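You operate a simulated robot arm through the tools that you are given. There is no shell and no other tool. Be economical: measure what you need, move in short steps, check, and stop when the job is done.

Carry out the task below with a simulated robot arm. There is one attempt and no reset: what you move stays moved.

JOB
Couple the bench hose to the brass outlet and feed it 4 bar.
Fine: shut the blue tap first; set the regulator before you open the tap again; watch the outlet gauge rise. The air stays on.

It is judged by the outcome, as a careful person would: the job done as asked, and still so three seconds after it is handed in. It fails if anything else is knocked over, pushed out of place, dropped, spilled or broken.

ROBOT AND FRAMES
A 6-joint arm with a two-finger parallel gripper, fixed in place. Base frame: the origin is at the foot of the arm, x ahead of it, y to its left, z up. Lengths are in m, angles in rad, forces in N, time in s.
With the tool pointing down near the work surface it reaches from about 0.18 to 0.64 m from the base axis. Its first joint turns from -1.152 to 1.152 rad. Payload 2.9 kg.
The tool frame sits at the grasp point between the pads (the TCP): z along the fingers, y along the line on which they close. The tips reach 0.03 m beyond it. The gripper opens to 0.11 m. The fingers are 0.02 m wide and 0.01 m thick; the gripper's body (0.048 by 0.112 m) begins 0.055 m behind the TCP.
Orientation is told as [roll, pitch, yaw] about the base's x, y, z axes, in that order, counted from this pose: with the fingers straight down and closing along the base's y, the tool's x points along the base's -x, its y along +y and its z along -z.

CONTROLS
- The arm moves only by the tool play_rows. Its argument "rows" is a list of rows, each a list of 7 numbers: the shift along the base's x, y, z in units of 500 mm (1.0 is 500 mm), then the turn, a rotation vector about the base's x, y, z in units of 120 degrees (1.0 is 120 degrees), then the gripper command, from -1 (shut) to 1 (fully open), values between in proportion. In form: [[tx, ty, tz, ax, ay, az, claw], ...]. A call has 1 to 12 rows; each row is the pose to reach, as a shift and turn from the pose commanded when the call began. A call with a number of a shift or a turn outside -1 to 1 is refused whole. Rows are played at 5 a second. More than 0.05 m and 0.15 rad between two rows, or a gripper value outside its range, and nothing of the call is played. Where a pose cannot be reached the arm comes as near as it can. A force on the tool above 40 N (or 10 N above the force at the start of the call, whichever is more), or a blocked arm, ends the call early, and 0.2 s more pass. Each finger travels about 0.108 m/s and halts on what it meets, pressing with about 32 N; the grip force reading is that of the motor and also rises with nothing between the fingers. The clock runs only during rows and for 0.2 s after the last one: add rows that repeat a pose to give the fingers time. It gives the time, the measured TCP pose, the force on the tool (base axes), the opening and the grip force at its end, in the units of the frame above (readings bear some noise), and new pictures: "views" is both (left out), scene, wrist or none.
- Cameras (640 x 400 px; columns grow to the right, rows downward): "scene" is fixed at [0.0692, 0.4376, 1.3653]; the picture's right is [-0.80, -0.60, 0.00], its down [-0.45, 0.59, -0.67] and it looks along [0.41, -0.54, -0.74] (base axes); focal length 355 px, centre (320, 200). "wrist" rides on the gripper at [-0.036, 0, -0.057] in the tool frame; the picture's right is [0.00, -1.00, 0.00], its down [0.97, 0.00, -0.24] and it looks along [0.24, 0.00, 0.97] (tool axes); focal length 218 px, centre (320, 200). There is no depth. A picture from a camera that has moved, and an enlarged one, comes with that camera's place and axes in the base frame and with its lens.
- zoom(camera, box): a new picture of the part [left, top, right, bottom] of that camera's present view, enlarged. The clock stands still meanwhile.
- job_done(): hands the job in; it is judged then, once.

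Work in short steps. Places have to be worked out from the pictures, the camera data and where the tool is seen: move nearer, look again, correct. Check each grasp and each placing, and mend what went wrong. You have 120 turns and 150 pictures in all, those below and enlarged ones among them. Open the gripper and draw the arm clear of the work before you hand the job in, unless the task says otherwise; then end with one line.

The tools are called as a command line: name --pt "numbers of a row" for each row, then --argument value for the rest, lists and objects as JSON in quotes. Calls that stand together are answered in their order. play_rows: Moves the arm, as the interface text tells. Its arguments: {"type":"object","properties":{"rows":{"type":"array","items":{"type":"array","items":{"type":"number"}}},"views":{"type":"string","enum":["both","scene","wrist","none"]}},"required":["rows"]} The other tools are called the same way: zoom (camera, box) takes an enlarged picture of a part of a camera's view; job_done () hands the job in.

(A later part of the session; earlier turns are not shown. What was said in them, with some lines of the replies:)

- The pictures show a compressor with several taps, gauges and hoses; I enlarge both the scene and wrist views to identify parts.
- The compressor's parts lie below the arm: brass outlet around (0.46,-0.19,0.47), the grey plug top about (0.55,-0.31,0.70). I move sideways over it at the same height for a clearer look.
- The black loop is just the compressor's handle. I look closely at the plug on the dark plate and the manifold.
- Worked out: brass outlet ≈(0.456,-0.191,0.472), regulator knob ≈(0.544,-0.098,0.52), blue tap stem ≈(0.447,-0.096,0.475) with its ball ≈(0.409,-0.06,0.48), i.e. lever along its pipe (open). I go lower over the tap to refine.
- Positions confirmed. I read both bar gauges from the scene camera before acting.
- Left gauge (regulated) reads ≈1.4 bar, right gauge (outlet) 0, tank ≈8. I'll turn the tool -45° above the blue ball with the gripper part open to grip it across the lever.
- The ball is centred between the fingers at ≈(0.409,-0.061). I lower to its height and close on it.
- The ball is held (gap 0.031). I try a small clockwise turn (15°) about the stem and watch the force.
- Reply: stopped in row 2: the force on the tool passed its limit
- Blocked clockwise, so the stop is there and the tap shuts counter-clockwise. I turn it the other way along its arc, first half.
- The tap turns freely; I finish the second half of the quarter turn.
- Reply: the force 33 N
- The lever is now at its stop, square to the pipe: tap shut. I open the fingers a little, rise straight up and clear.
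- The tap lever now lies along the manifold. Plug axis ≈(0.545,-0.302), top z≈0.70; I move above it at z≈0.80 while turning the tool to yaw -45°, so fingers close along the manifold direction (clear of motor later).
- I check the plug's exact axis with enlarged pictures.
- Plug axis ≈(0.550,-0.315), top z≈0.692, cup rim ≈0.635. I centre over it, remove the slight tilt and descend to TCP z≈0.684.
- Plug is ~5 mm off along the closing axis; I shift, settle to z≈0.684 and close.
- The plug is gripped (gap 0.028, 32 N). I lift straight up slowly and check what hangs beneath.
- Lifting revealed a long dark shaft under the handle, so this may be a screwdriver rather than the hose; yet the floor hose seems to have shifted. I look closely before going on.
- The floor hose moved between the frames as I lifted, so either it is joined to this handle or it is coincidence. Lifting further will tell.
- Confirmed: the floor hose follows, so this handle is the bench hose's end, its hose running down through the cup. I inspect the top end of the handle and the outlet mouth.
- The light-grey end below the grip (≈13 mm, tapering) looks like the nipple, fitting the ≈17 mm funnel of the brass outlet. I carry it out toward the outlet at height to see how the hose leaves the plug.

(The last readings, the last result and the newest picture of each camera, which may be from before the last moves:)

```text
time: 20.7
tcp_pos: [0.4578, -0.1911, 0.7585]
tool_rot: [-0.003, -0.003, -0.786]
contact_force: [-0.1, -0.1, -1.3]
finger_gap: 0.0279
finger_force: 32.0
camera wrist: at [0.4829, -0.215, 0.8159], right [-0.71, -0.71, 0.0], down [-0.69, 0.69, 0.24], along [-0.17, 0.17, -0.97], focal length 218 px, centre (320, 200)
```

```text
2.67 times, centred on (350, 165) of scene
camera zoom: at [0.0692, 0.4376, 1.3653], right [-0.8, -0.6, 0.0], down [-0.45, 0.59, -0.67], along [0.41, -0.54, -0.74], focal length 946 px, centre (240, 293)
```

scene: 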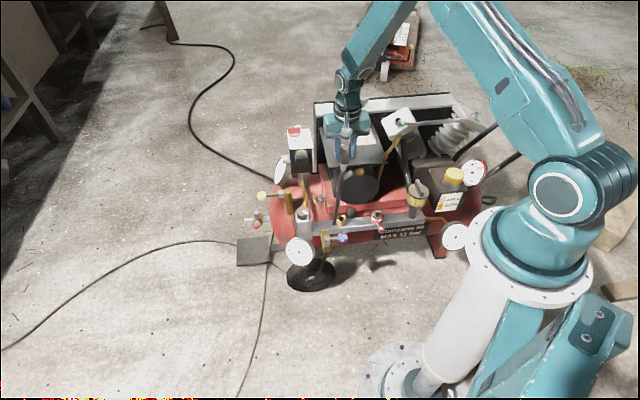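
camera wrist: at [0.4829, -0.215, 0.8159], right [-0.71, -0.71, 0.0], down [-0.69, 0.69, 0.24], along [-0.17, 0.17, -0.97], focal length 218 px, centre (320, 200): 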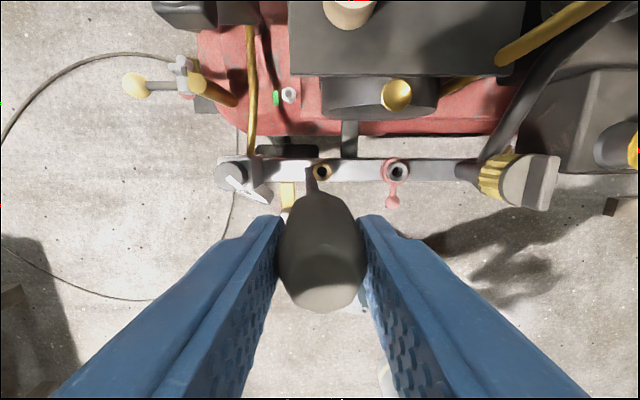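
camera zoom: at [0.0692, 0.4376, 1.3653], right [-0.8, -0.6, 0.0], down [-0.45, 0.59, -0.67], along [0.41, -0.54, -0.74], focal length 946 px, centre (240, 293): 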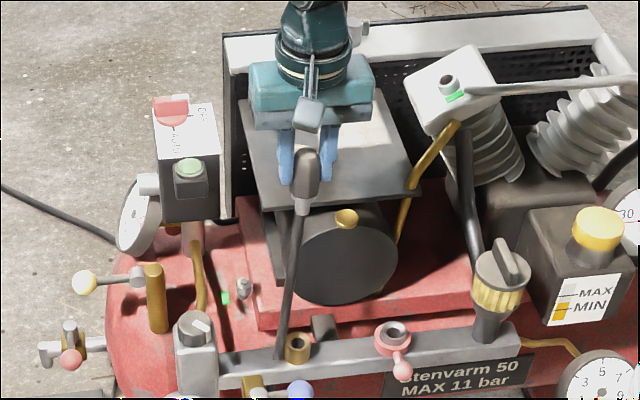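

The dark shaft now hangs straight beneath the handle. I need to see where it ends.

zoom --camera "scene" --box '[315, 140, 375, 230]'

zoom --camera "wrist" --box '[270, 130, 370, 220]'

zoom --camera "scene" --box '[220, 190, 350, 300]'

```text
4.44 times, centred on (345, 185) of scene
camera zoom: at [0.0692, 0.4376, 1.3653], right [-0.8, -0.6, 0.0], down [-0.45, 0.59, -0.67], along [0.41, -0.54, -0.74], focal length 1577 px, centre (209, 267)
```

zoom: 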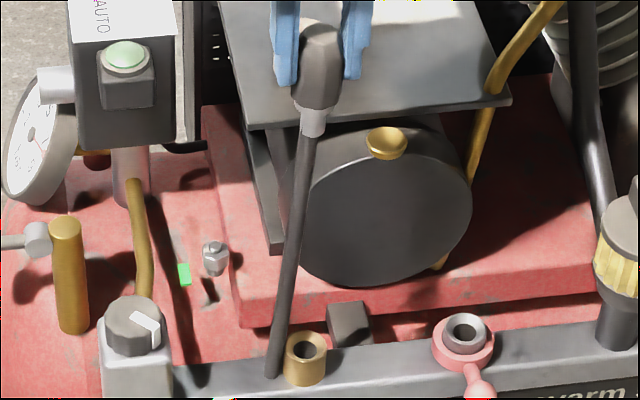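

```text
4.44 times, centred on (320, 175) of wrist
camera zoom: at [0.4829, -0.215, 0.8159], right [-0.71, -0.71, 0.0], down [-0.69, 0.69, 0.24], along [-0.17, 0.17, -0.97], focal length 970 px, centre (320, 311)
```

zoom: 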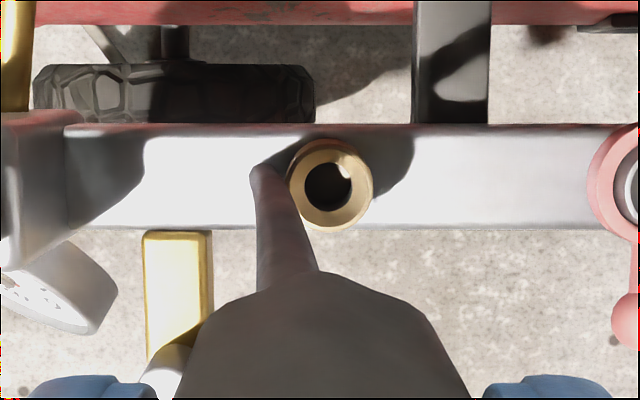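

```text
3.64 times, centred on (285, 245) of scene
camera zoom: at [0.0692, 0.4376, 1.3653], right [-0.8, -0.6, 0.0], down [-0.45, 0.59, -0.67], along [0.41, -0.54, -0.74], focal length 1290 px, centre (447, 36)
```

zoom: 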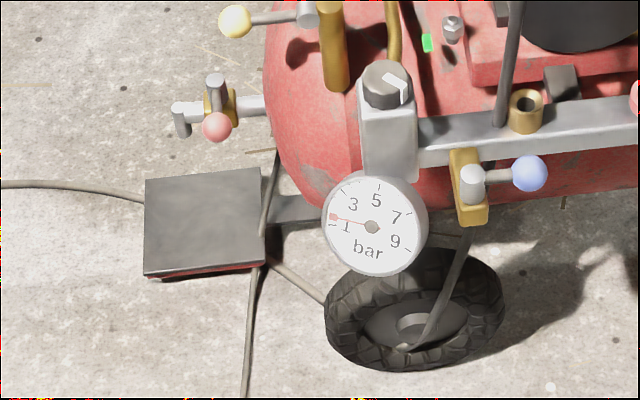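

The hose is a flexible line hanging out of the plug; the nipple (~15 mm) fits the outlet's 16.6 mm bore. Both cameras agree the outlet is ≈(−6,+1) mm from the TCP axis, so I shift and descend to just above the mouth.

play_rows --pt "-0.0124 0.002 -0.06 0 0 0 -1" --pt "-0.0124 0.002 -0.14 0 0 0 -1" --pt "-0.0124 0.002 -0.22 0 0 0 -1" --pt "-0.0124 0.002 -0.3 0 0 0 -1" --pt "-0.0124 0.002 -0.37 0 0 0 -1" --pt "-0.0124 0.002 -0.37 0 0 0 -1"

zoom --camera "scene" --box '[305, 170, 385, 240]'

zoom --camera "wrist" --box '[270, 150, 370, 230]'

```text
time: 22.1
tcp_pos: [0.4511, -0.1886, 0.5762]
tool_rot: [-0.003, 0.0, -0.785]
contact_force: [0.7, 0.0, -1.1]
finger_gap: 0.028
finger_force: 31.9
camera wrist: at [0.4774, -0.2141, 0.6327], right [-0.71, -0.71, 0.0], down [-0.69, 0.69, 0.24], along [-0.17, 0.17, -0.97], focal length 218 px, centre (320, 200)
```

scene: 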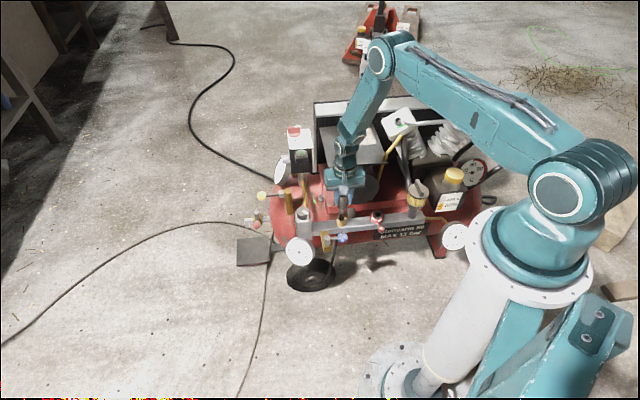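
wrist: 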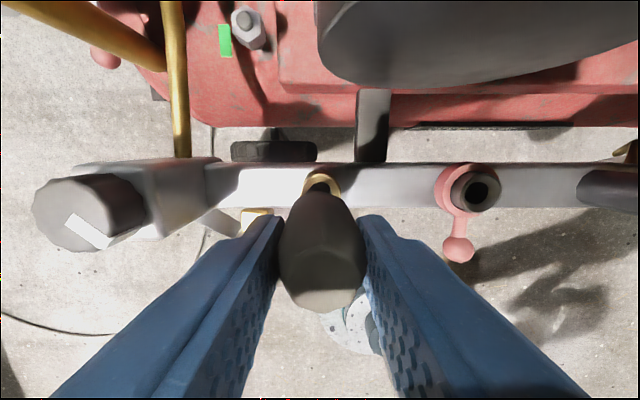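

```text
5.71 times, centred on (345, 205) of scene
camera zoom: at [0.0692, 0.4376, 1.3653], right [-0.8, -0.6, 0.0], down [-0.45, 0.59, -0.67], along [0.41, -0.54, -0.74], focal length 2027 px, centre (177, 171)
```

zoom: 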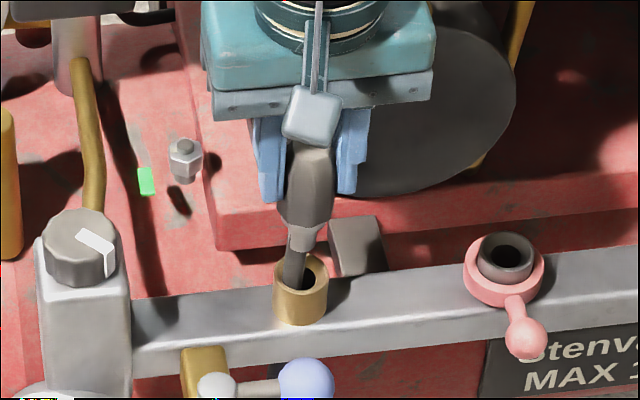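

```text
5.00 times, centred on (320, 190) of wrist
camera zoom: at [0.4774, -0.2141, 0.6327], right [-0.71, -0.71, 0.0], down [-0.69, 0.69, 0.24], along [-0.17, 0.17, -0.97], focal length 1091 px, centre (320, 250)
```

zoom: 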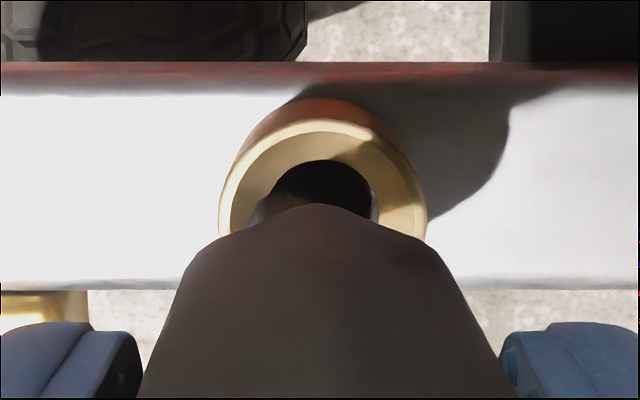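

Scene bearing of nipple and mouth coincide; across-wise I shift ≈3 mm toward the motor side. I descend in small steps watching force.

play_rows --pt "0.004 -0.004 -0.01 0 0 0 -1" --pt "0.004 -0.004 -0.03 0 0 0 -1" --pt "0.004 -0.004 -0.05 0 0 0 -1" --pt "0.004 -0.004 -0.06 0 0 0 -1" --views "wrist"

zoom --camera "scene" --box '[305, 170, 385, 240]'

```text
time: 23.1
tcp_pos: [0.4548, -0.1922, 0.5439]
tool_rot: [-0.003, -0.003, -0.785]
contact_force: [0.4, 0.4, -1.3]
finger_gap: 0.0279
finger_force: 31.7
camera wrist: at [0.4794, -0.2155, 0.6017], right [-0.71, -0.71, 0.0], down [-0.69, 0.69, 0.24], along [-0.17, 0.17, -0.97], focal length 218 px, centre (320, 200)
```

wrist: 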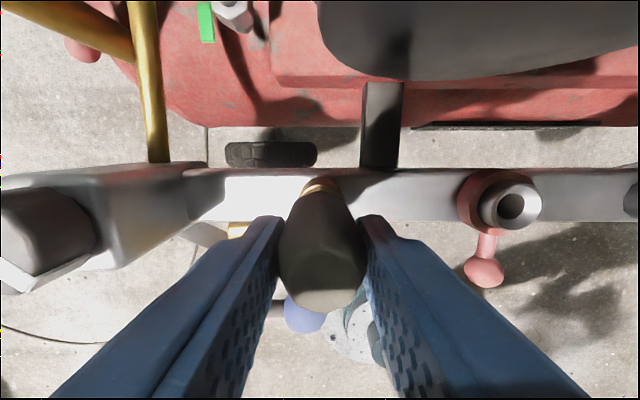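

```text
5.71 times, centred on (345, 205) of scene
camera zoom: at [0.0692, 0.4376, 1.3653], right [-0.8, -0.6, 0.0], down [-0.45, 0.59, -0.67], along [0.41, -0.54, -0.74], focal length 2027 px, centre (177, 171)
```

zoom: 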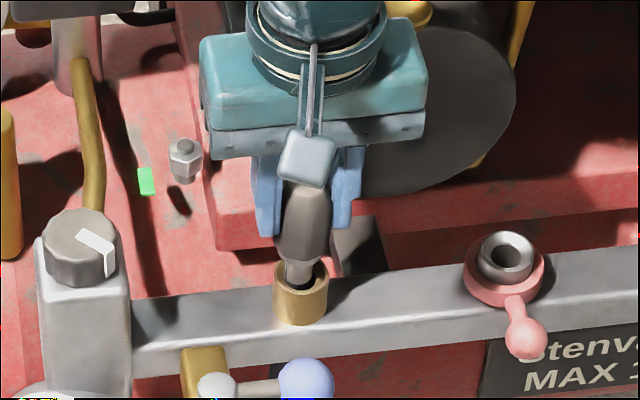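

The nipple is at the mouth, centred. I press on gently.

play_rows --pt "0 0 -0.008 0 0 0 -1" --pt "0 0 -0.016 0 0 0 -1" --pt "0 0 -0.024 0 0 0 -1" --pt "0 0 -0.032 0 0 0 -1" --views "wrist"

zoom --camera "scene" --box '[305, 170, 385, 240]'

```text
time: 24.1
tcp_pos: [0.4531, -0.1917, 0.53]
tool_rot: [-0.006, -0.002, -0.786]
contact_force: [-2.6, -2.9, 0.6]
finger_gap: 0.0278
finger_force: 31.5
camera wrist: at [0.4788, -0.2158, 0.5863], right [-0.71, -0.71, 0.0], down [-0.69, 0.69, 0.24], along [-0.17, 0.17, -0.97], focal length 218 px, centre (320, 200)
```

wrist: 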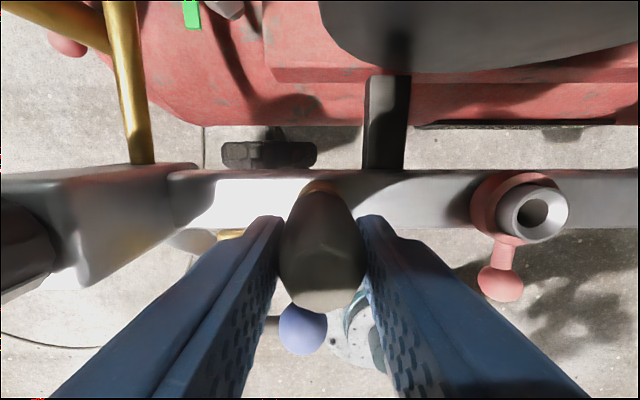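

```text
5.71 times, centred on (345, 205) of scene
camera zoom: at [0.0692, 0.4375, 1.3653], right [-0.8, -0.6, 0.0], down [-0.45, 0.59, -0.67], along [0.41, -0.54, -0.74], focal length 2027 px, centre (177, 171)
```

zoom: 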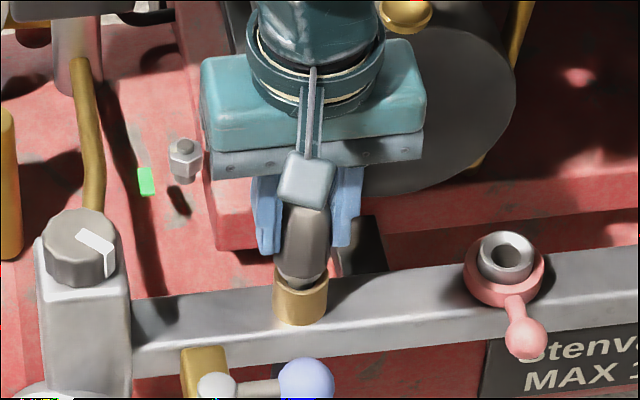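

The nipple is inside and the grip is near the rim with small force. I push further to seat it.

play_rows --pt "-0.001 -0.001 -0.008 0 0 0 -1" --pt "-0.001 -0.001 -0.016 0 0 0 -1" --pt "-0.001 -0.001 -0.024 0 0 0 -1" --pt "-0.001 -0.001 -0.032 0 0 0 -1" --pt "-0.001 -0.001 -0.04 0 0 0 -1" --views "wrist"

zoom --camera "scene" --box '[305, 170, 385, 240]'

```text
time: 25.3
tcp_pos: [0.4552, -0.1938, 0.5114]
tool_rot: [-0.002, -0.006, -0.786]
contact_force: [-4.9, -3.1, 33.4]
finger_gap: 0.0296
finger_force: 32.1
camera wrist: at [0.4802, -0.2173, 0.5688], right [-0.71, -0.71, 0.0], down [-0.69, 0.69, 0.23], along [-0.17, 0.16, -0.97], focal length 218 px, centre (320, 200)
```

wrist: 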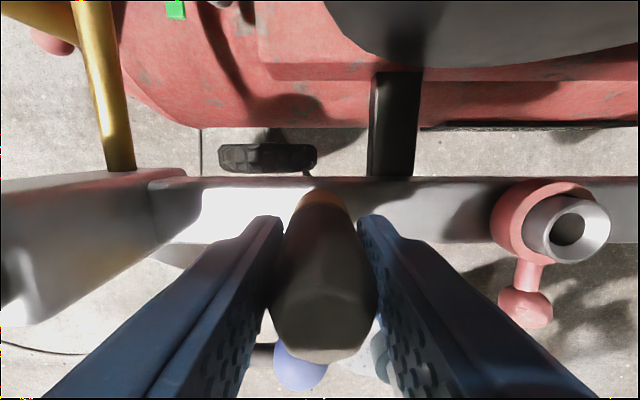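

```text
5.71 times, centred on (345, 205) of scene
camera zoom: at [0.0687, 0.4377, 1.3652], right [-0.8, -0.6, 0.0], down [-0.45, 0.59, -0.67], along [0.41, -0.54, -0.74], focal length 2027 px, centre (177, 171)
```

zoom: 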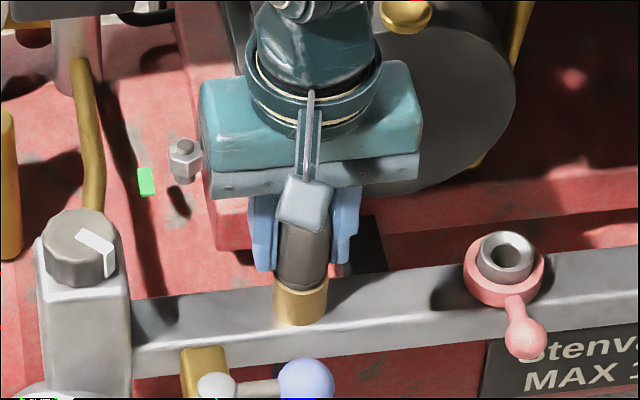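

It met the stop with 33 N and the pads slid slightly. I ease up a few millimetres while gripping to test whether the plug is latched.

play_rows --pt "0 0 0.006 0 0 0 -1" --pt "0 0 0.012 0 0 0 -1" --pt "0 0 0.016 0 0 0 -1" --views "wrist"

zoom --camera "scene" --box '[305, 170, 385, 240]'

```text
time: 26.1
tcp_pos: [0.4537, -0.1926, 0.5172]
tool_rot: [-0.003, -0.003, -0.788]
contact_force: [11.8, -12.3, -15.2]
finger_gap: 0.0293
finger_force: 32.0
camera wrist: at [0.4785, -0.2169, 0.5746], right [-0.71, -0.71, 0.0], down [-0.69, 0.69, 0.24], along [-0.17, 0.16, -0.97], focal length 218 px, centre (320, 200)
```

wrist: 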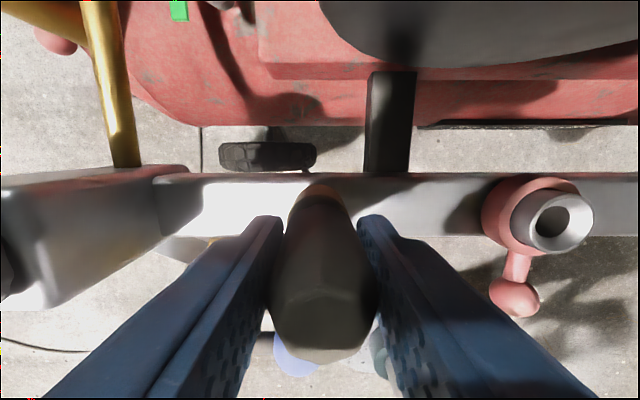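

```text
5.71 times, centred on (345, 205) of scene
camera zoom: at [0.0695, 0.4373, 1.3653], right [-0.8, -0.6, 0.0], down [-0.45, 0.59, -0.67], along [0.41, -0.54, -0.74], focal length 2027 px, centre (177, 171)
```

zoom: 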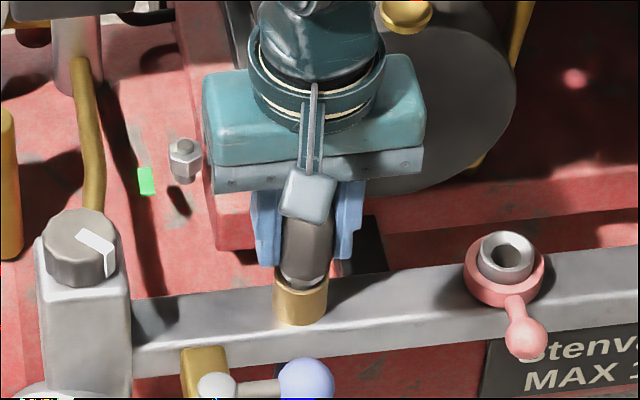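

It rose a little against ~15 N, so it isn't firmly latched. I push back down, then release and rise above the plug to press on its top with closed fingers.

play_rows --pt "0.001 0.0 -0.01 0 0 0 -1" --pt "0.001 0.0 -0.018 0 0 0 -1" --pt "0.001 0.0 -0.018 0 0 0 -0.3" --pt "0.001 0.0 -0.018 0 0 0 -0.1" --pt "0.001 0 0.04 0 0 0 -0.1" --pt "0.001 0 0.12 0 0 0 -0.1" --views "wrist"

zoom --camera "scene" --box '[305, 170, 385, 240]'

```text
time: 27.5
tcp_pos: [0.4524, -0.1932, 0.5781]
tool_rot: [-0.004, -0.002, -0.784]
contact_force: [0.4, 0.0, 0.4]
finger_gap: 0.0497
finger_force: 0.1
camera wrist: at [0.4783, -0.2173, 0.6359], right [-0.71, -0.71, 0.0], down [-0.69, 0.69, 0.24], along [-0.17, 0.17, -0.97], focal length 218 px, centre (320, 200)
```

wrist: 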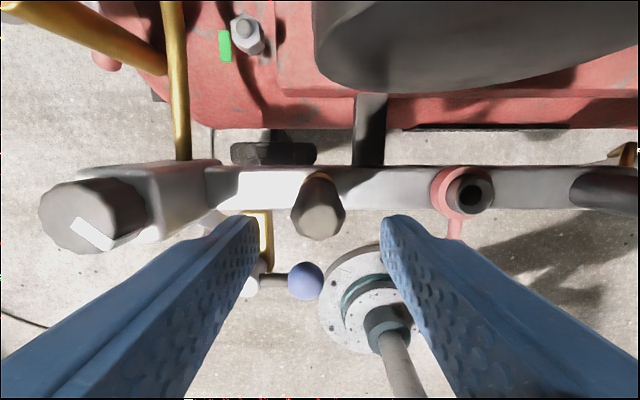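

```text
5.71 times, centred on (345, 205) of scene
camera zoom: at [0.0692, 0.4376, 1.3653], right [-0.8, -0.6, 0.0], down [-0.45, 0.59, -0.67], along [0.41, -0.54, -0.74], focal length 2027 px, centre (177, 171)
```

zoom: 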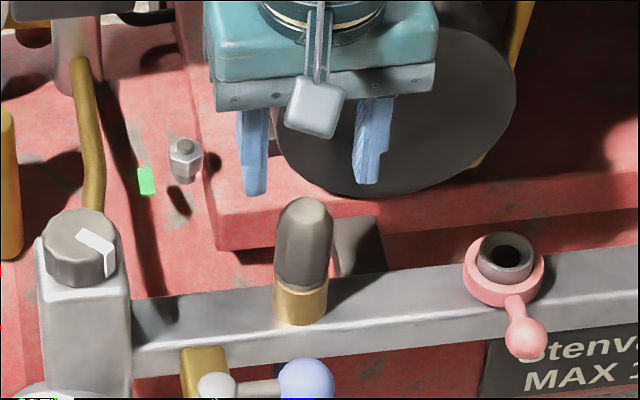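

The plug stands upright in the brass outlet, centred under the TCP. I close the fingers and press down on its top.

play_rows --pt "0 0 0 0 0 0 -1" --pt "0 0 0 0 0 0 -1" --pt "0 0 -0.014 0 0 0 -1" --pt "0 0 -0.024 0 0 0 -1" --pt "0 0 -0.032 0 0 0 -1" --pt "0 0 -0.04 0 0 0 -1" --pt "0 0 -0.048 0 0 0 -1" --pt "0 0 -0.056 0 0 0 -1" --pt "0 0 -0.064 0 0 0 -1" --views "wrist"

zoom --camera "scene" --box '[305, 170, 385, 240]'

```text
time: 29.0
tcp_pos: [0.4553, -0.1941, 0.5595]
tool_rot: [-0.003, -0.002, -0.784]
contact_force: [-3.9, 0.1, 10.2]
finger_gap: 0.0
finger_force: 31.8
stopped in row 7: the force on the tool passed its limit (the readings are from after the stop); the commanded pose is now the measured one
camera wrist: at [0.4797, -0.2176, 0.6166], right [-0.71, -0.71, 0.0], down [-0.69, 0.69, 0.24], along [-0.17, 0.17, -0.97], focal length 218 px, centre (320, 200)
```

wrist: 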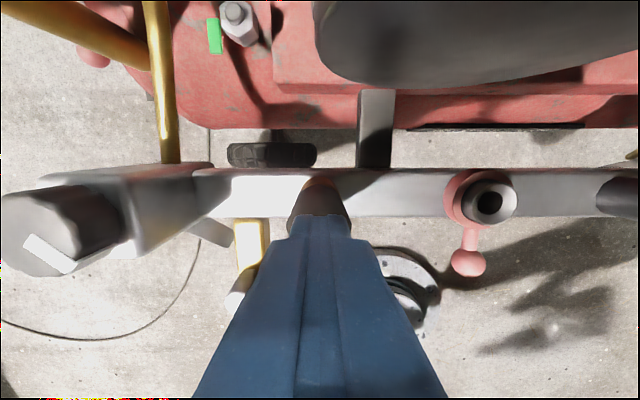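

```text
5.71 times, centred on (345, 205) of scene
camera zoom: at [0.069, 0.4376, 1.3653], right [-0.8, -0.6, 0.0], down [-0.45, 0.59, -0.67], along [0.41, -0.54, -0.74], focal length 2027 px, centre (177, 171)
```

zoom: 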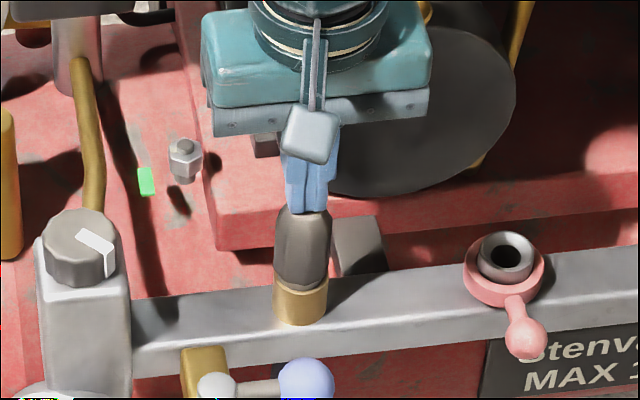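

Plug is firmly seated (force passed 40 N, grip flush with the rim). Next the regulator: I rise, go above the knob at ≈(0.541,-0.099) and turn the tool to yaw +45° so there is room to turn clockwise.

play_rows --pt "0 0 0.09 0 0 0 -1" --pt "0 0 0.18 0 0 0.0 -0.5" --pt "0.02 0.02 0.18 0 0 0.07 0.2" --pt "0.04 0.04 0.18 0 0 0.14 0.3" --pt "0.06 0.06 0.18 0 0 0.21 0.3" --pt "0.08 0.08 0.18 0 0 0.28 0.3" --pt "0.1 0.11 0.18 0 0 0.35 0.3" --pt "0.12 0.13 0.18 0 0 0.42 0.3" --pt "0.14 0.16 0.18 0 0 0.49 0.3" --pt "0.16 0.18 0.18 0 0 0.56 0.3" --pt "0.172 0.19 0.16 0 0 0.63 0.3" --pt "0.172 0.19 0.14 0 0 0.7 0.3"

zoom --camera "scene" --box '[270, 180, 360, 280]'

```text
time: 31.6
tcp_pos: [0.5405, -0.0976, 0.6284]
tool_rot: [-0.005, -0.002, 0.683]
contact_force: [0.1, -0.2, 0.0]
finger_gap: 0.0717
finger_force: 0.0
camera wrist: at [0.5678, -0.0743, 0.6859], right [0.63, -0.78, 0.0], down [-0.75, -0.61, 0.24], along [-0.18, -0.15, -0.97], focal length 218 px, centre (320, 200)
```

scene: 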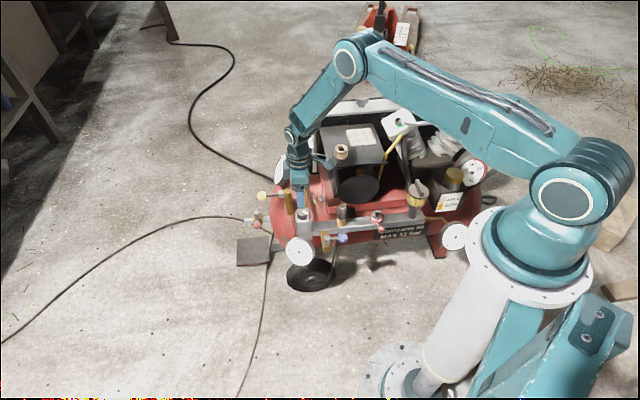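
wrist: 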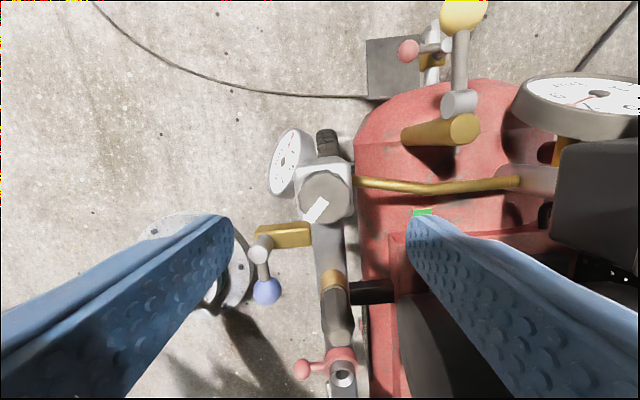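

```text
4.00 times, centred on (315, 230) of scene
camera zoom: at [0.0692, 0.4376, 1.3653], right [-0.8, -0.6, 0.0], down [-0.45, 0.59, -0.67], along [0.41, -0.54, -0.74], focal length 1419 px, centre (340, 80)
```

zoom: 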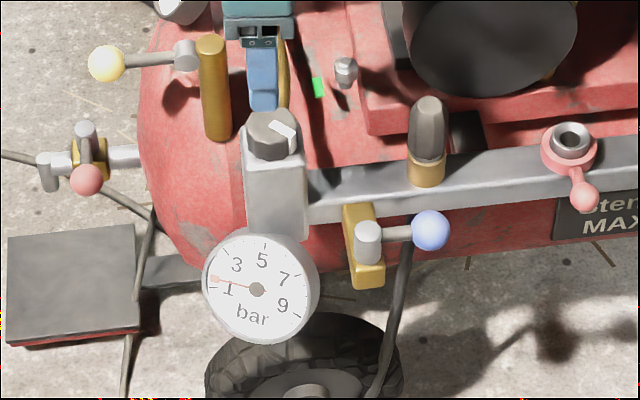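

Knob centre ≈(0.543,-0.099), ø≈0.04. I centre, descend to TCP z≈0.543 and close on the knob.

play_rows --pt "0.005 -0.003 -0.06 0 0 0 0.3" --pt "0.005 -0.003 -0.12 0 0 0 0.3" --pt "0.005 -0.003 -0.17 0 0 0 0.3" --pt "0.005 -0.003 -0.172 0 0 0 0" --pt "0.005 -0.003 -0.172 0 0 0 -0.3" --pt "0.005 -0.003 -0.172 0 0 0 -0.6" --pt "0.005 -0.003 -0.172 0 0 0 -0.6" --views "wrist"

zoom --camera "scene" --box '[270, 180, 360, 280]'

```text
time: 33.2
tcp_pos: [0.5441, -0.1, 0.543]
tool_rot: [-0.007, -0.001, 0.679]
contact_force: [9.2, -8.2, -10.0]
finger_gap: 0.0392
finger_force: 45.2
camera wrist: at [0.571, -0.0765, 0.5999], right [0.63, -0.78, 0.01], down [-0.76, -0.61, 0.24], along [-0.18, -0.15, -0.97], focal length 218 px, centre (320, 200)
```

wrist: 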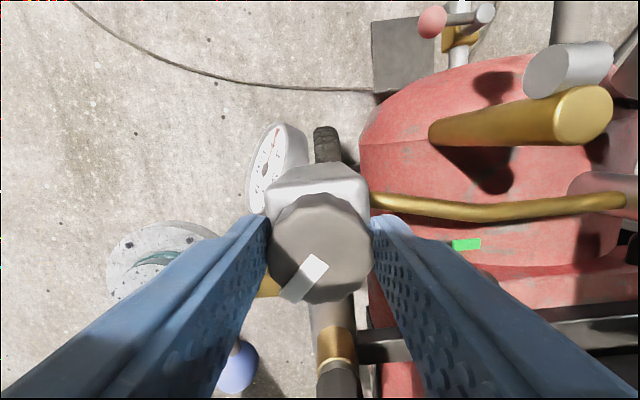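

```text
4.00 times, centred on (315, 230) of scene
camera zoom: at [0.0695, 0.4374, 1.3653], right [-0.8, -0.6, 0.0], down [-0.45, 0.59, -0.67], along [0.41, -0.54, -0.74], focal length 1419 px, centre (340, 80)
```

zoom: 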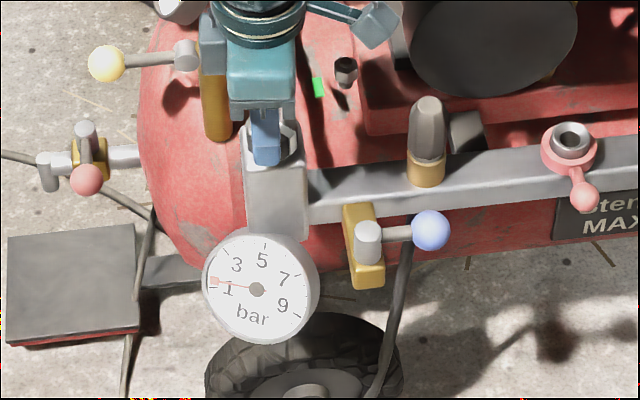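

Knob gripped (gap 0.039). I turn it clockwise 24° and read the gauge.

play_rows --pt "0 0 0 0 0 -0.0667 -0.6" --pt "0 0 0 0 0 -0.1333 -0.6" --pt "0 0 0 0 0 -0.2 -0.6" --pt "0 0 0 0 0 -0.2 -0.6" --views "wrist"

zoom --camera "scene" --box '[276, 230, 324, 270]'

```text
time: 34.2
tcp_pos: [0.5445, -0.1018, 0.542]
tool_rot: [-0.008, -0.007, 0.256]
contact_force: [18.8, -20.2, -17.5]
finger_gap: 0.0393
finger_force: 45.0
camera wrist: at [0.5785, -0.0911, 0.6], right [0.25, -0.97, 0.01], down [-0.94, -0.25, 0.24], along [-0.23, -0.07, -0.97], focal length 218 px, centre (320, 200)
```

wrist: 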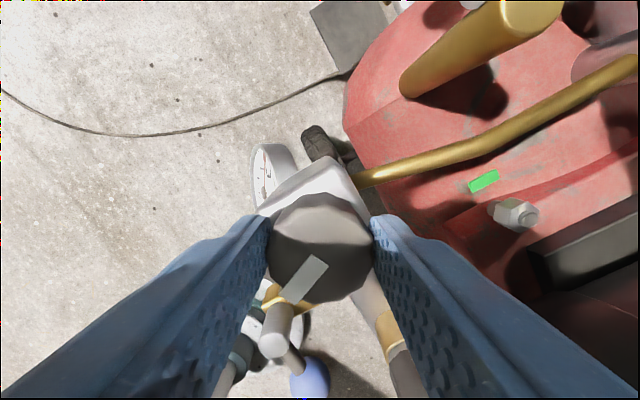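

```text
10.00 times, centred on (300, 250) of scene
camera zoom: at [0.0698, 0.4372, 1.3653], right [-0.8, -0.6, 0.0], down [-0.45, 0.59, -0.67], along [0.4, -0.54, -0.74], focal length 3548 px, centre (520, -300)
```

zoom: 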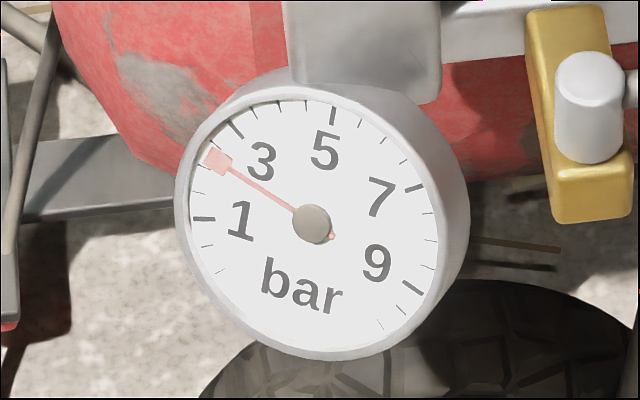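

Needle went from ≈1.45 to ≈2.3 bar for 24°, so about 50° more is needed. I turn a further 36°, easing the side load slightly.

play_rows --pt "0.002 -0.002 0 0 0 -0.06 -0.6" --pt "0.003 -0.003 0 0 0 -0.12 -0.6" --pt "0.003 -0.003 0 0 0 -0.18 -0.6" --pt "0.003 -0.003 0 0 0 -0.24 -0.6" --pt "0.003 -0.003 0 0 0 -0.3 -0.6" --pt "0.003 -0.003 0 0 0 -0.3 -0.6" --views "wrist"

zoom --camera "scene" --box '[276, 230, 324, 270]'

```text
time: 35.6
tcp_pos: [0.5442, -0.1042, 0.5429]
tool_rot: [-0.01, -0.004, -0.373]
contact_force: [6.5, -25.5, 0.2]
finger_gap: 0.0394
finger_force: 44.7
camera wrist: at [0.5775, -0.1154, 0.5999], right [-0.36, -0.93, 0.01], down [-0.9, 0.36, 0.24], along [-0.22, 0.08, -0.97], focal length 218 px, centre (320, 200)
```

wrist: 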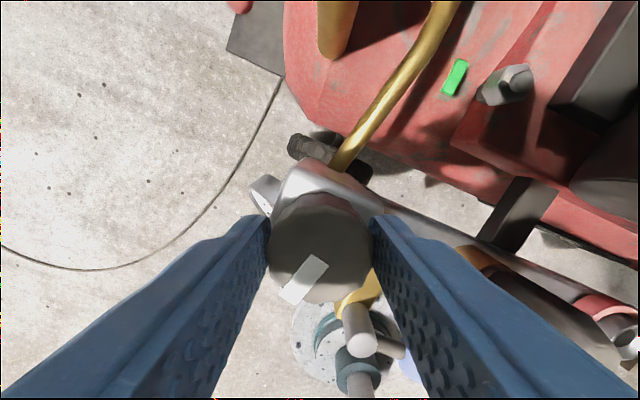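

```text
10.00 times, centred on (300, 250) of scene
camera zoom: at [0.0693, 0.4372, 1.3654], right [-0.8, -0.6, 0.0], down [-0.45, 0.59, -0.67], along [0.41, -0.54, -0.74], focal length 3548 px, centre (520, -300)
```

zoom: 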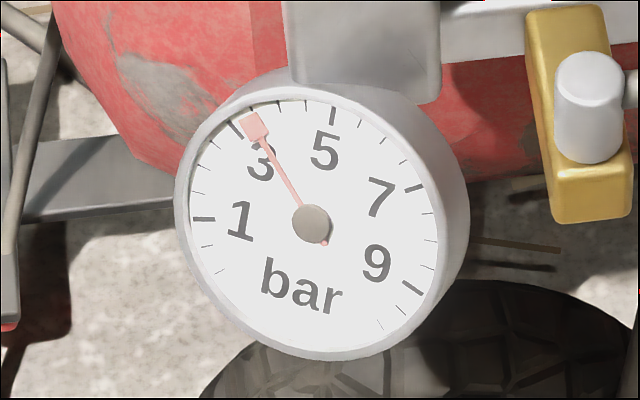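

Reading ≈3.3 bar. I turn 21° more, relieving the side force.

play_rows --pt "0 -0.003 0 0 0 -0.0583 -0.6" --pt "0 -0.004 0 0 0 -0.1167 -0.6" --pt "0 -0.004 0 0 0 -0.175 -0.6" --pt "0 -0.004 0 0 0 -0.175 -0.6" --views "none"

zoom --camera "scene" --box '[276, 230, 324, 270]'

```text
time: 36.6
tcp_pos: [0.543, -0.1039, 0.5429]
tool_rot: [-0.009, -0.002, -0.739]
contact_force: [-4.7, -20.6, 12.9]
finger_gap: 0.0392
finger_force: 44.9
```

```text
10.00 times, centred on (300, 250) of scene
camera zoom: at [0.0689, 0.4373, 1.3654], right [-0.8, -0.6, 0.0], down [-0.45, 0.59, -0.67], along [0.41, -0.54, -0.74], focal length 3548 px, centre (520, -300)
```

zoom: 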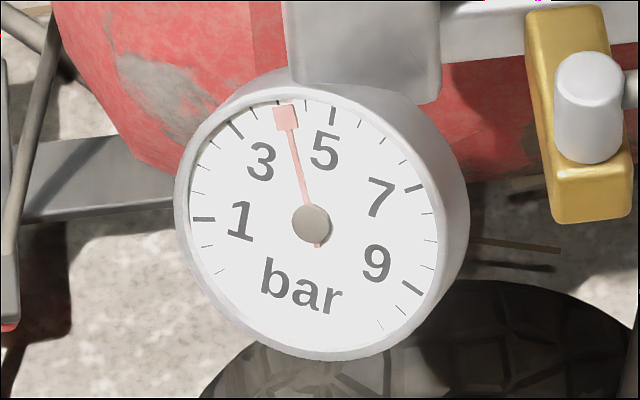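

About 4 bar. I enlarge further to compare with the 4-bar tick.

zoom --camera "scene" --box '[292, 236, 316, 256]'

```text
16.00 times, centred on (304, 246) of scene
camera zoom: at [0.0689, 0.4373, 1.3654], right [-0.8, -0.6, 0.0], down [-0.45, 0.59, -0.67], along [0.41, -0.54, -0.74], focal length 5676 px, centre (576, -536)
```

zoom: 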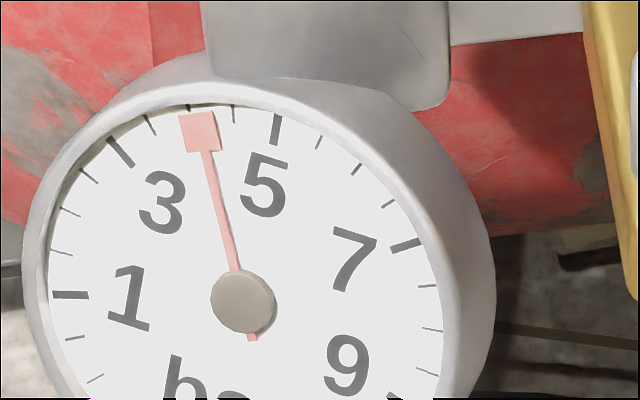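

Reading ≈4.1 bar; I back off about 3.5°.

play_rows --pt "-0.001 -0.001 0 0 0 0.028 -0.6" --pt "-0.001 -0.001 0 0 0 0.028 -0.6" --views "none"

zoom --camera "scene" --box '[292, 236, 316, 256]'

```text
time: 37.2
tcp_pos: [0.5434, -0.1046, 0.5432]
tool_rot: [-0.007, -0.004, -0.675]
contact_force: [-4.7, -17.5, 11.6]
finger_gap: 0.0392
finger_force: 45.6
```

```text
16.00 times, centred on (304, 246) of scene
camera zoom: at [0.0689, 0.4374, 1.3653], right [-0.8, -0.6, 0.0], down [-0.45, 0.59, -0.67], along [0.41, -0.54, -0.74], focal length 5676 px, centre (576, -536)
```

zoom: 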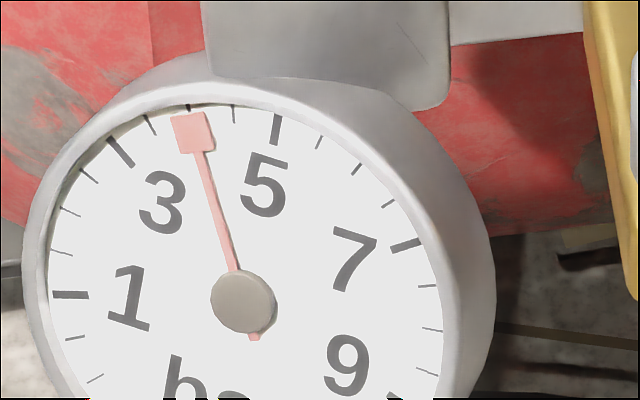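

Needle now sits on the 4 tick. I release the knob, rise, and head toward the tap while turning the tool.

play_rows --pt "0 0 0 0 0 0 0.1" --pt "0 0 0 0 0 0 0.1" --pt "0 0 0.09 0 0 0 0.1" --pt "0 0 0.18 0 0 0 0" --pt "-0.03 0 0.18 0 0 0.07 -0.1" --pt "-0.06 -0.01 0.18 0 0 0.14 -0.15" --pt "-0.09 -0.02 0.18 0 0 0.21 -0.15" --pt "-0.13 -0.03 0.18 0 0 0.28 -0.15" --pt "-0.17 -0.04 0.18 0 0 0.35 -0.15" --pt "-0.21 -0.05 0.18 0 0 0.42 -0.15" --pt "-0.24 -0.055 0.18 0 0 0.49 -0.15" --pt "-0.268 -0.055 0.18 0 0 0.56 -0.15" --views "none"

play_rows --pt "0 0 -0.02 0 0 0.07 -0.15" --pt "0 0 -0.04 0 0 0.14 -0.15" --pt "0 0 -0.06 0 0 0.14 -0.15"

zoom --camera "scene" --box '[270, 180, 360, 280]'

```text
time: 39.8
tcp_pos: [0.4087, -0.1323, 0.6336]
tool_rot: [-0.005, -0.002, 0.5]
contact_force: [-0.4, 0.2, -0.7]
finger_gap: 0.0467
finger_force: 0.1
```

```text
time: 40.6
tcp_pos: [0.4098, -0.1325, 0.6036]
tool_rot: [-0.005, -0.001, 0.794]
contact_force: [-0.3, -0.7, 0.0]
finger_gap: 0.0467
finger_force: 0.1
camera wrist: at [0.4345, -0.1052, 0.6599], right [0.71, -0.7, 0.0], down [-0.68, -0.69, 0.24], along [-0.16, -0.17, -0.97], focal length 218 px, centre (320, 200)
```

scene: 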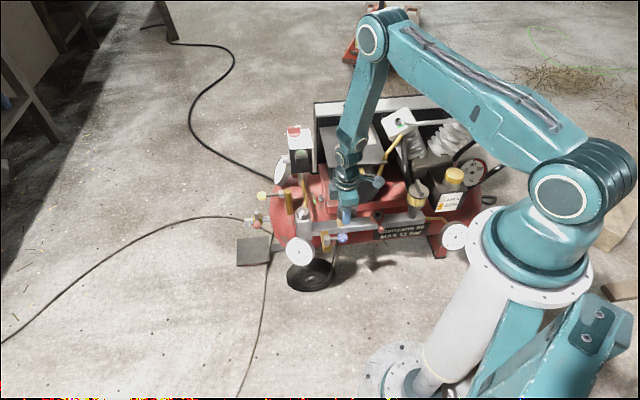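
wrist: 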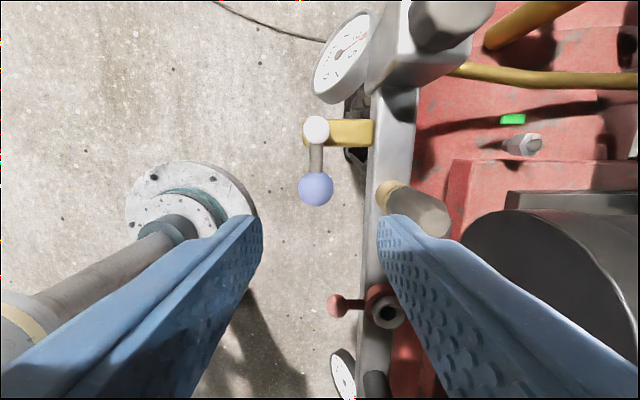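

```text
4.00 times, centred on (315, 230) of scene
camera zoom: at [0.0692, 0.4376, 1.3653], right [-0.8, -0.6, 0.0], down [-0.45, 0.59, -0.67], along [0.41, -0.54, -0.74], focal length 1419 px, centre (340, 80)
```

zoom: 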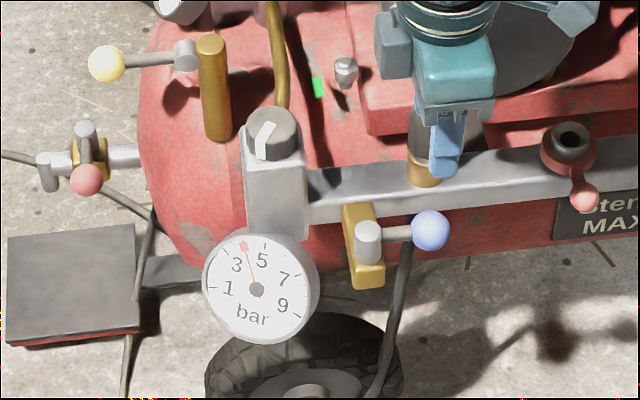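

Gauge holds at 4. The ball is at ≈(0.408,-0.129); I descend, grip it, then swing it clockwise back to open.

play_rows --pt "-0.004 0.006 -0.06 0 0 0 -0.15" --pt "-0.004 0.006 -0.14 0 0 0 -0.15" --pt "-0.004 0.006 -0.22 0 0 0 -0.15" --pt "-0.004 0.006 -0.245 0 0 0 -0.15" --pt "-0.004 0.006 -0.245 0 0 0 -0.7" --pt "-0.004 0.006 -0.245 0 0 0 -0.7" --views "wrist"

```text
time: 42.0
tcp_pos: [0.4056, -0.1284, 0.4794]
tool_rot: [-0.005, -0.001, 0.79]
contact_force: [-2.3, -2.1, 2.7]
finger_gap: 0.0312
finger_force: 45.1
camera wrist: at [0.4317, -0.102, 0.5373], right [0.71, -0.7, 0.0], down [-0.68, -0.69, 0.24], along [-0.17, -0.17, -0.97], focal length 218 px, centre (320, 200)
```

wrist: 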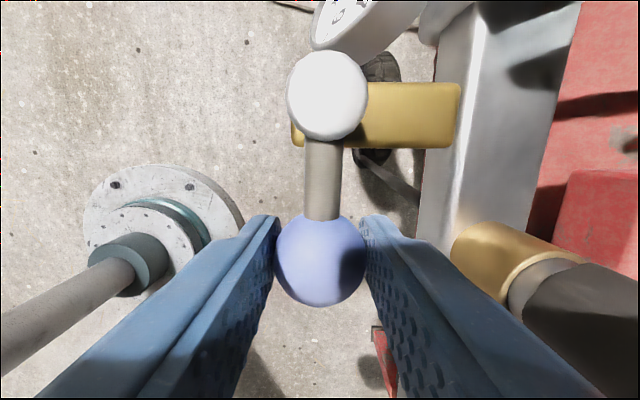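

Ball gripped. I turn the tap clockwise along its arc, all the way to open.

play_rows --pt "-0.0086 0.01 0 0 0 -0.0625 -0.7" --pt "-0.0158 0.0205 0 0 0 -0.125 -0.7" --pt "-0.0216 0.032 0 0 0 -0.1875 -0.7" --pt "-0.0258 0.0445 0 0 0 -0.25 -0.7" --pt "-0.0284 0.057 0 0 0 -0.3125 -0.7" --pt "-0.0292 0.07 0 0 0 -0.375 -0.7" --pt "-0.0284 0.083 0 0 0 -0.4375 -0.7" --pt "-0.0258 0.0955 0 0 0 -0.5 -0.7" --pt "-0.0216 0.1075 0 0 0 -0.5625 -0.7" --pt "-0.0158 0.1185 0 0 0 -0.625 -0.7" --pt "-0.0086 0.129 0 0 0 -0.6875 -0.7" --pt "0.0 0.137 0 0 0 -0.75 -0.7" --views "both"

zoom --camera "scene" --box '[432, 217, 480, 257]'

zoom --camera "scene" --box '[270, 180, 360, 280]'

```text
time: 44.6
tcp_pos: [0.4053, -0.06, 0.4809]
tool_rot: [-0.007, -0.002, -0.782]
contact_force: [3.7, -15.4, 6.6]
finger_gap: 0.0316
finger_force: 45.0
camera wrist: at [0.4327, -0.0846, 0.5377], right [-0.7, -0.71, 0.01], down [-0.69, 0.69, 0.24], along [-0.17, 0.16, -0.97], focal length 218 px, centre (320, 200)
```

scene: 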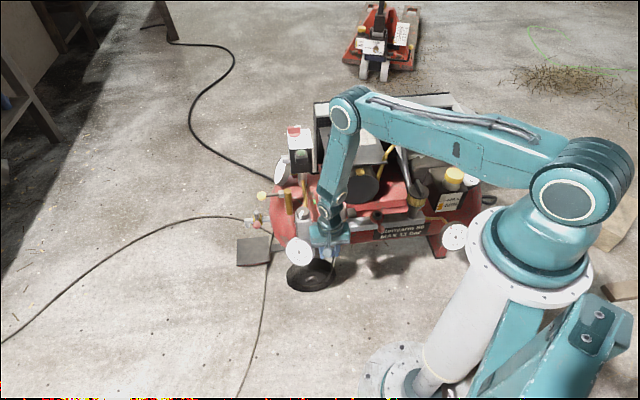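
wrist: 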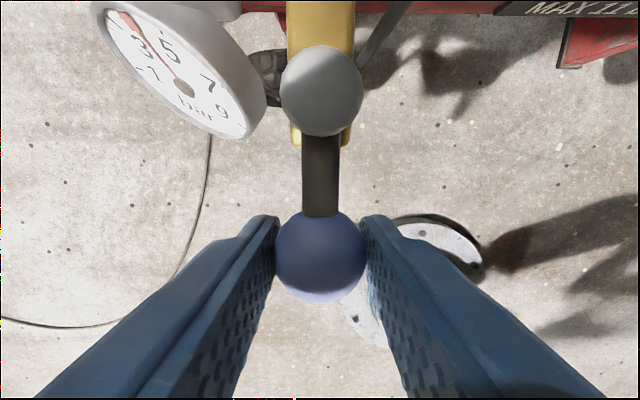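

```text
10.00 times, centred on (456, 237) of scene
camera zoom: at [0.0692, 0.4374, 1.3653], right [-0.8, -0.6, 0.0], down [-0.45, 0.59, -0.67], along [0.41, -0.54, -0.74], focal length 3548 px, centre (-1040, -170)
```

zoom: 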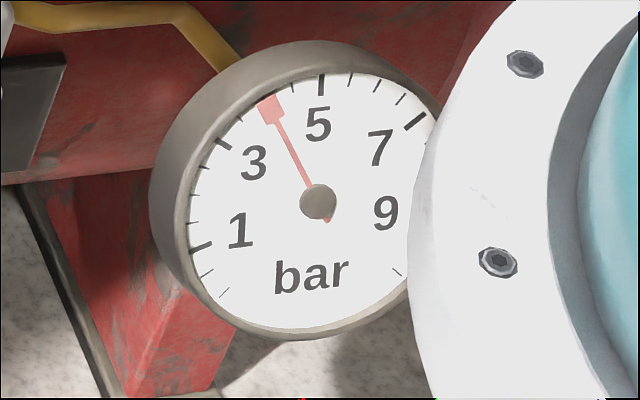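

```text
4.00 times, centred on (315, 230) of scene
camera zoom: at [0.0692, 0.4374, 1.3653], right [-0.8, -0.6, 0.0], down [-0.45, 0.59, -0.67], along [0.41, -0.54, -0.74], focal length 1419 px, centre (340, 80)
```

zoom: 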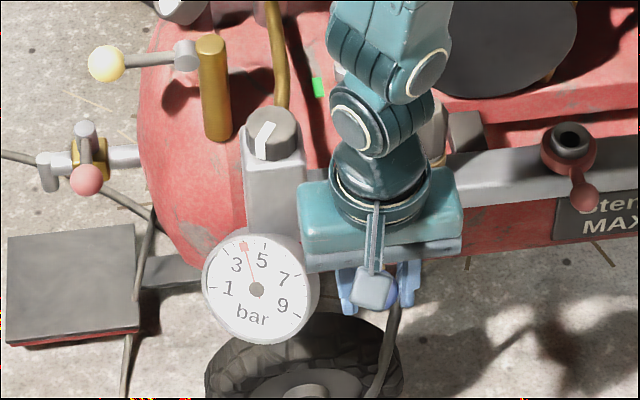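

The outlet gauge rose to 4 bar. I release the tap, rise and withdraw clear.

play_rows --pt "0 -0.002 0 0 0 0 0.05" --pt "0 -0.002 0 0 0 0 0.05" --pt "0 -0.002 0.09 0 0 0 0.05" --pt "0 -0.002 0.18 0 0 0 0.05" --pt "0 0 0.27 0 0 0 0.05" --pt "0 0.02 0.36 0 0 0 0.3" --pt "0 0.08 0.43 0 0 0 0.6" --pt "0 0.16 0.48 0 0 0 1" --pt "0 0.24 0.52 0 0 0 1" --pt "0 0.32 0.56 0 0 0 1" --pt "0 0.38 0.6 0 0 0 1" --views "scene"

zoom --camera "scene" --box '[270, 180, 390, 280]'

zoom --camera "scene" --box '[432, 217, 480, 257]'

zoom --camera "scene" --box '[292, 236, 316, 256]'

```text
time: 47.0
tcp_pos: [0.4073, 0.131, 0.7827]
tool_rot: [-0.006, -0.002, -0.782]
contact_force: [0.5, -0.3, 1.4]
finger_gap: 0.1101
finger_force: 0.1
```

scene: 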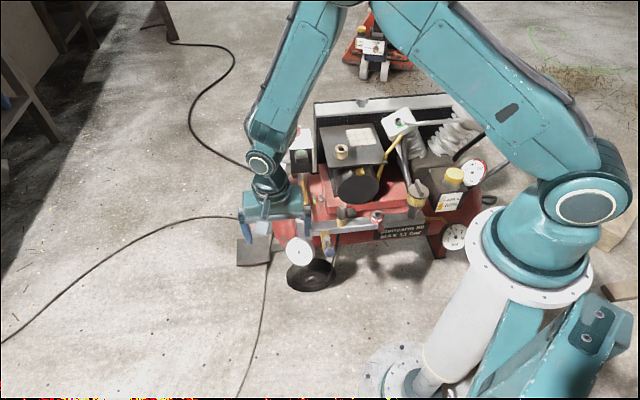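

```text
4.00 times, centred on (330, 230) of scene
camera zoom: at [0.0692, 0.4376, 1.3653], right [-0.8, -0.6, 0.0], down [-0.45, 0.59, -0.67], along [0.41, -0.54, -0.74], focal length 1419 px, centre (280, 80)
```

zoom: 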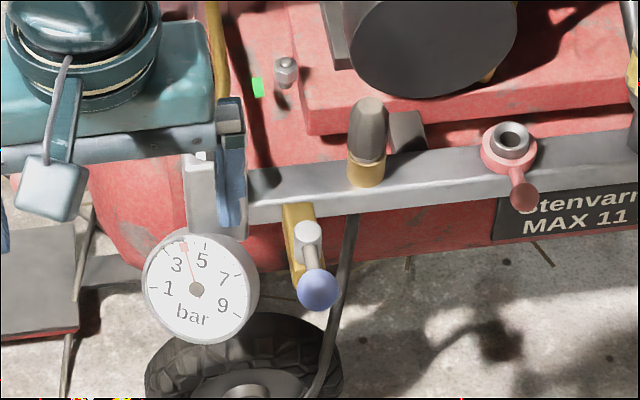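

```text
10.00 times, centred on (456, 237) of scene
camera zoom: at [0.0692, 0.4376, 1.3653], right [-0.8, -0.6, 0.0], down [-0.45, 0.59, -0.67], along [0.41, -0.54, -0.74], focal length 3548 px, centre (-1040, -170)
```

zoom: 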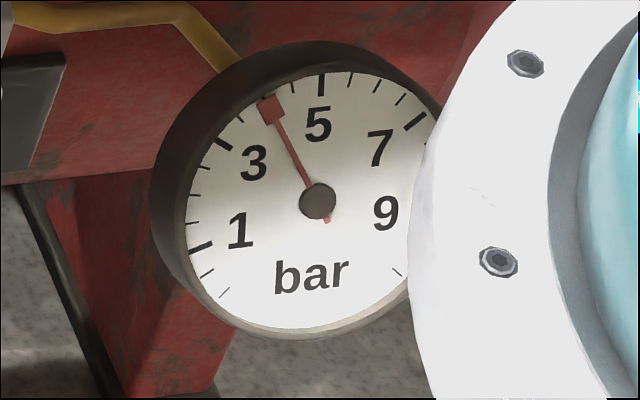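

```text
16.00 times, centred on (304, 246) of scene
camera zoom: at [0.0692, 0.4376, 1.3653], right [-0.8, -0.6, 0.0], down [-0.45, 0.59, -0.67], along [0.41, -0.54, -0.74], focal length 5676 px, centre (576, -536)
```

zoom: 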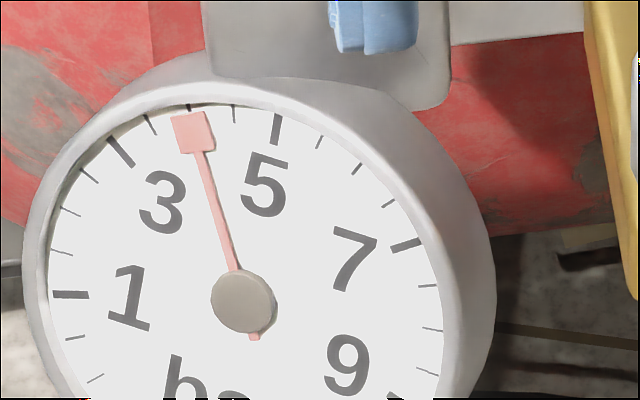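

The plug is seated in the brass outlet, the tap is open and both gauges stay on 4 bar. The main switch was not touched and the arm is clear, so I hand in.

job_done

```text
The job is handed in.
```

The bench hose is coupled to the brass outlet and fed about 4 bar: I shut the blue tap first, set the regulator to 4 bar, then reopened the tap and saw the outlet gauge rise from 0 to about 4; the air stayed on throughout.
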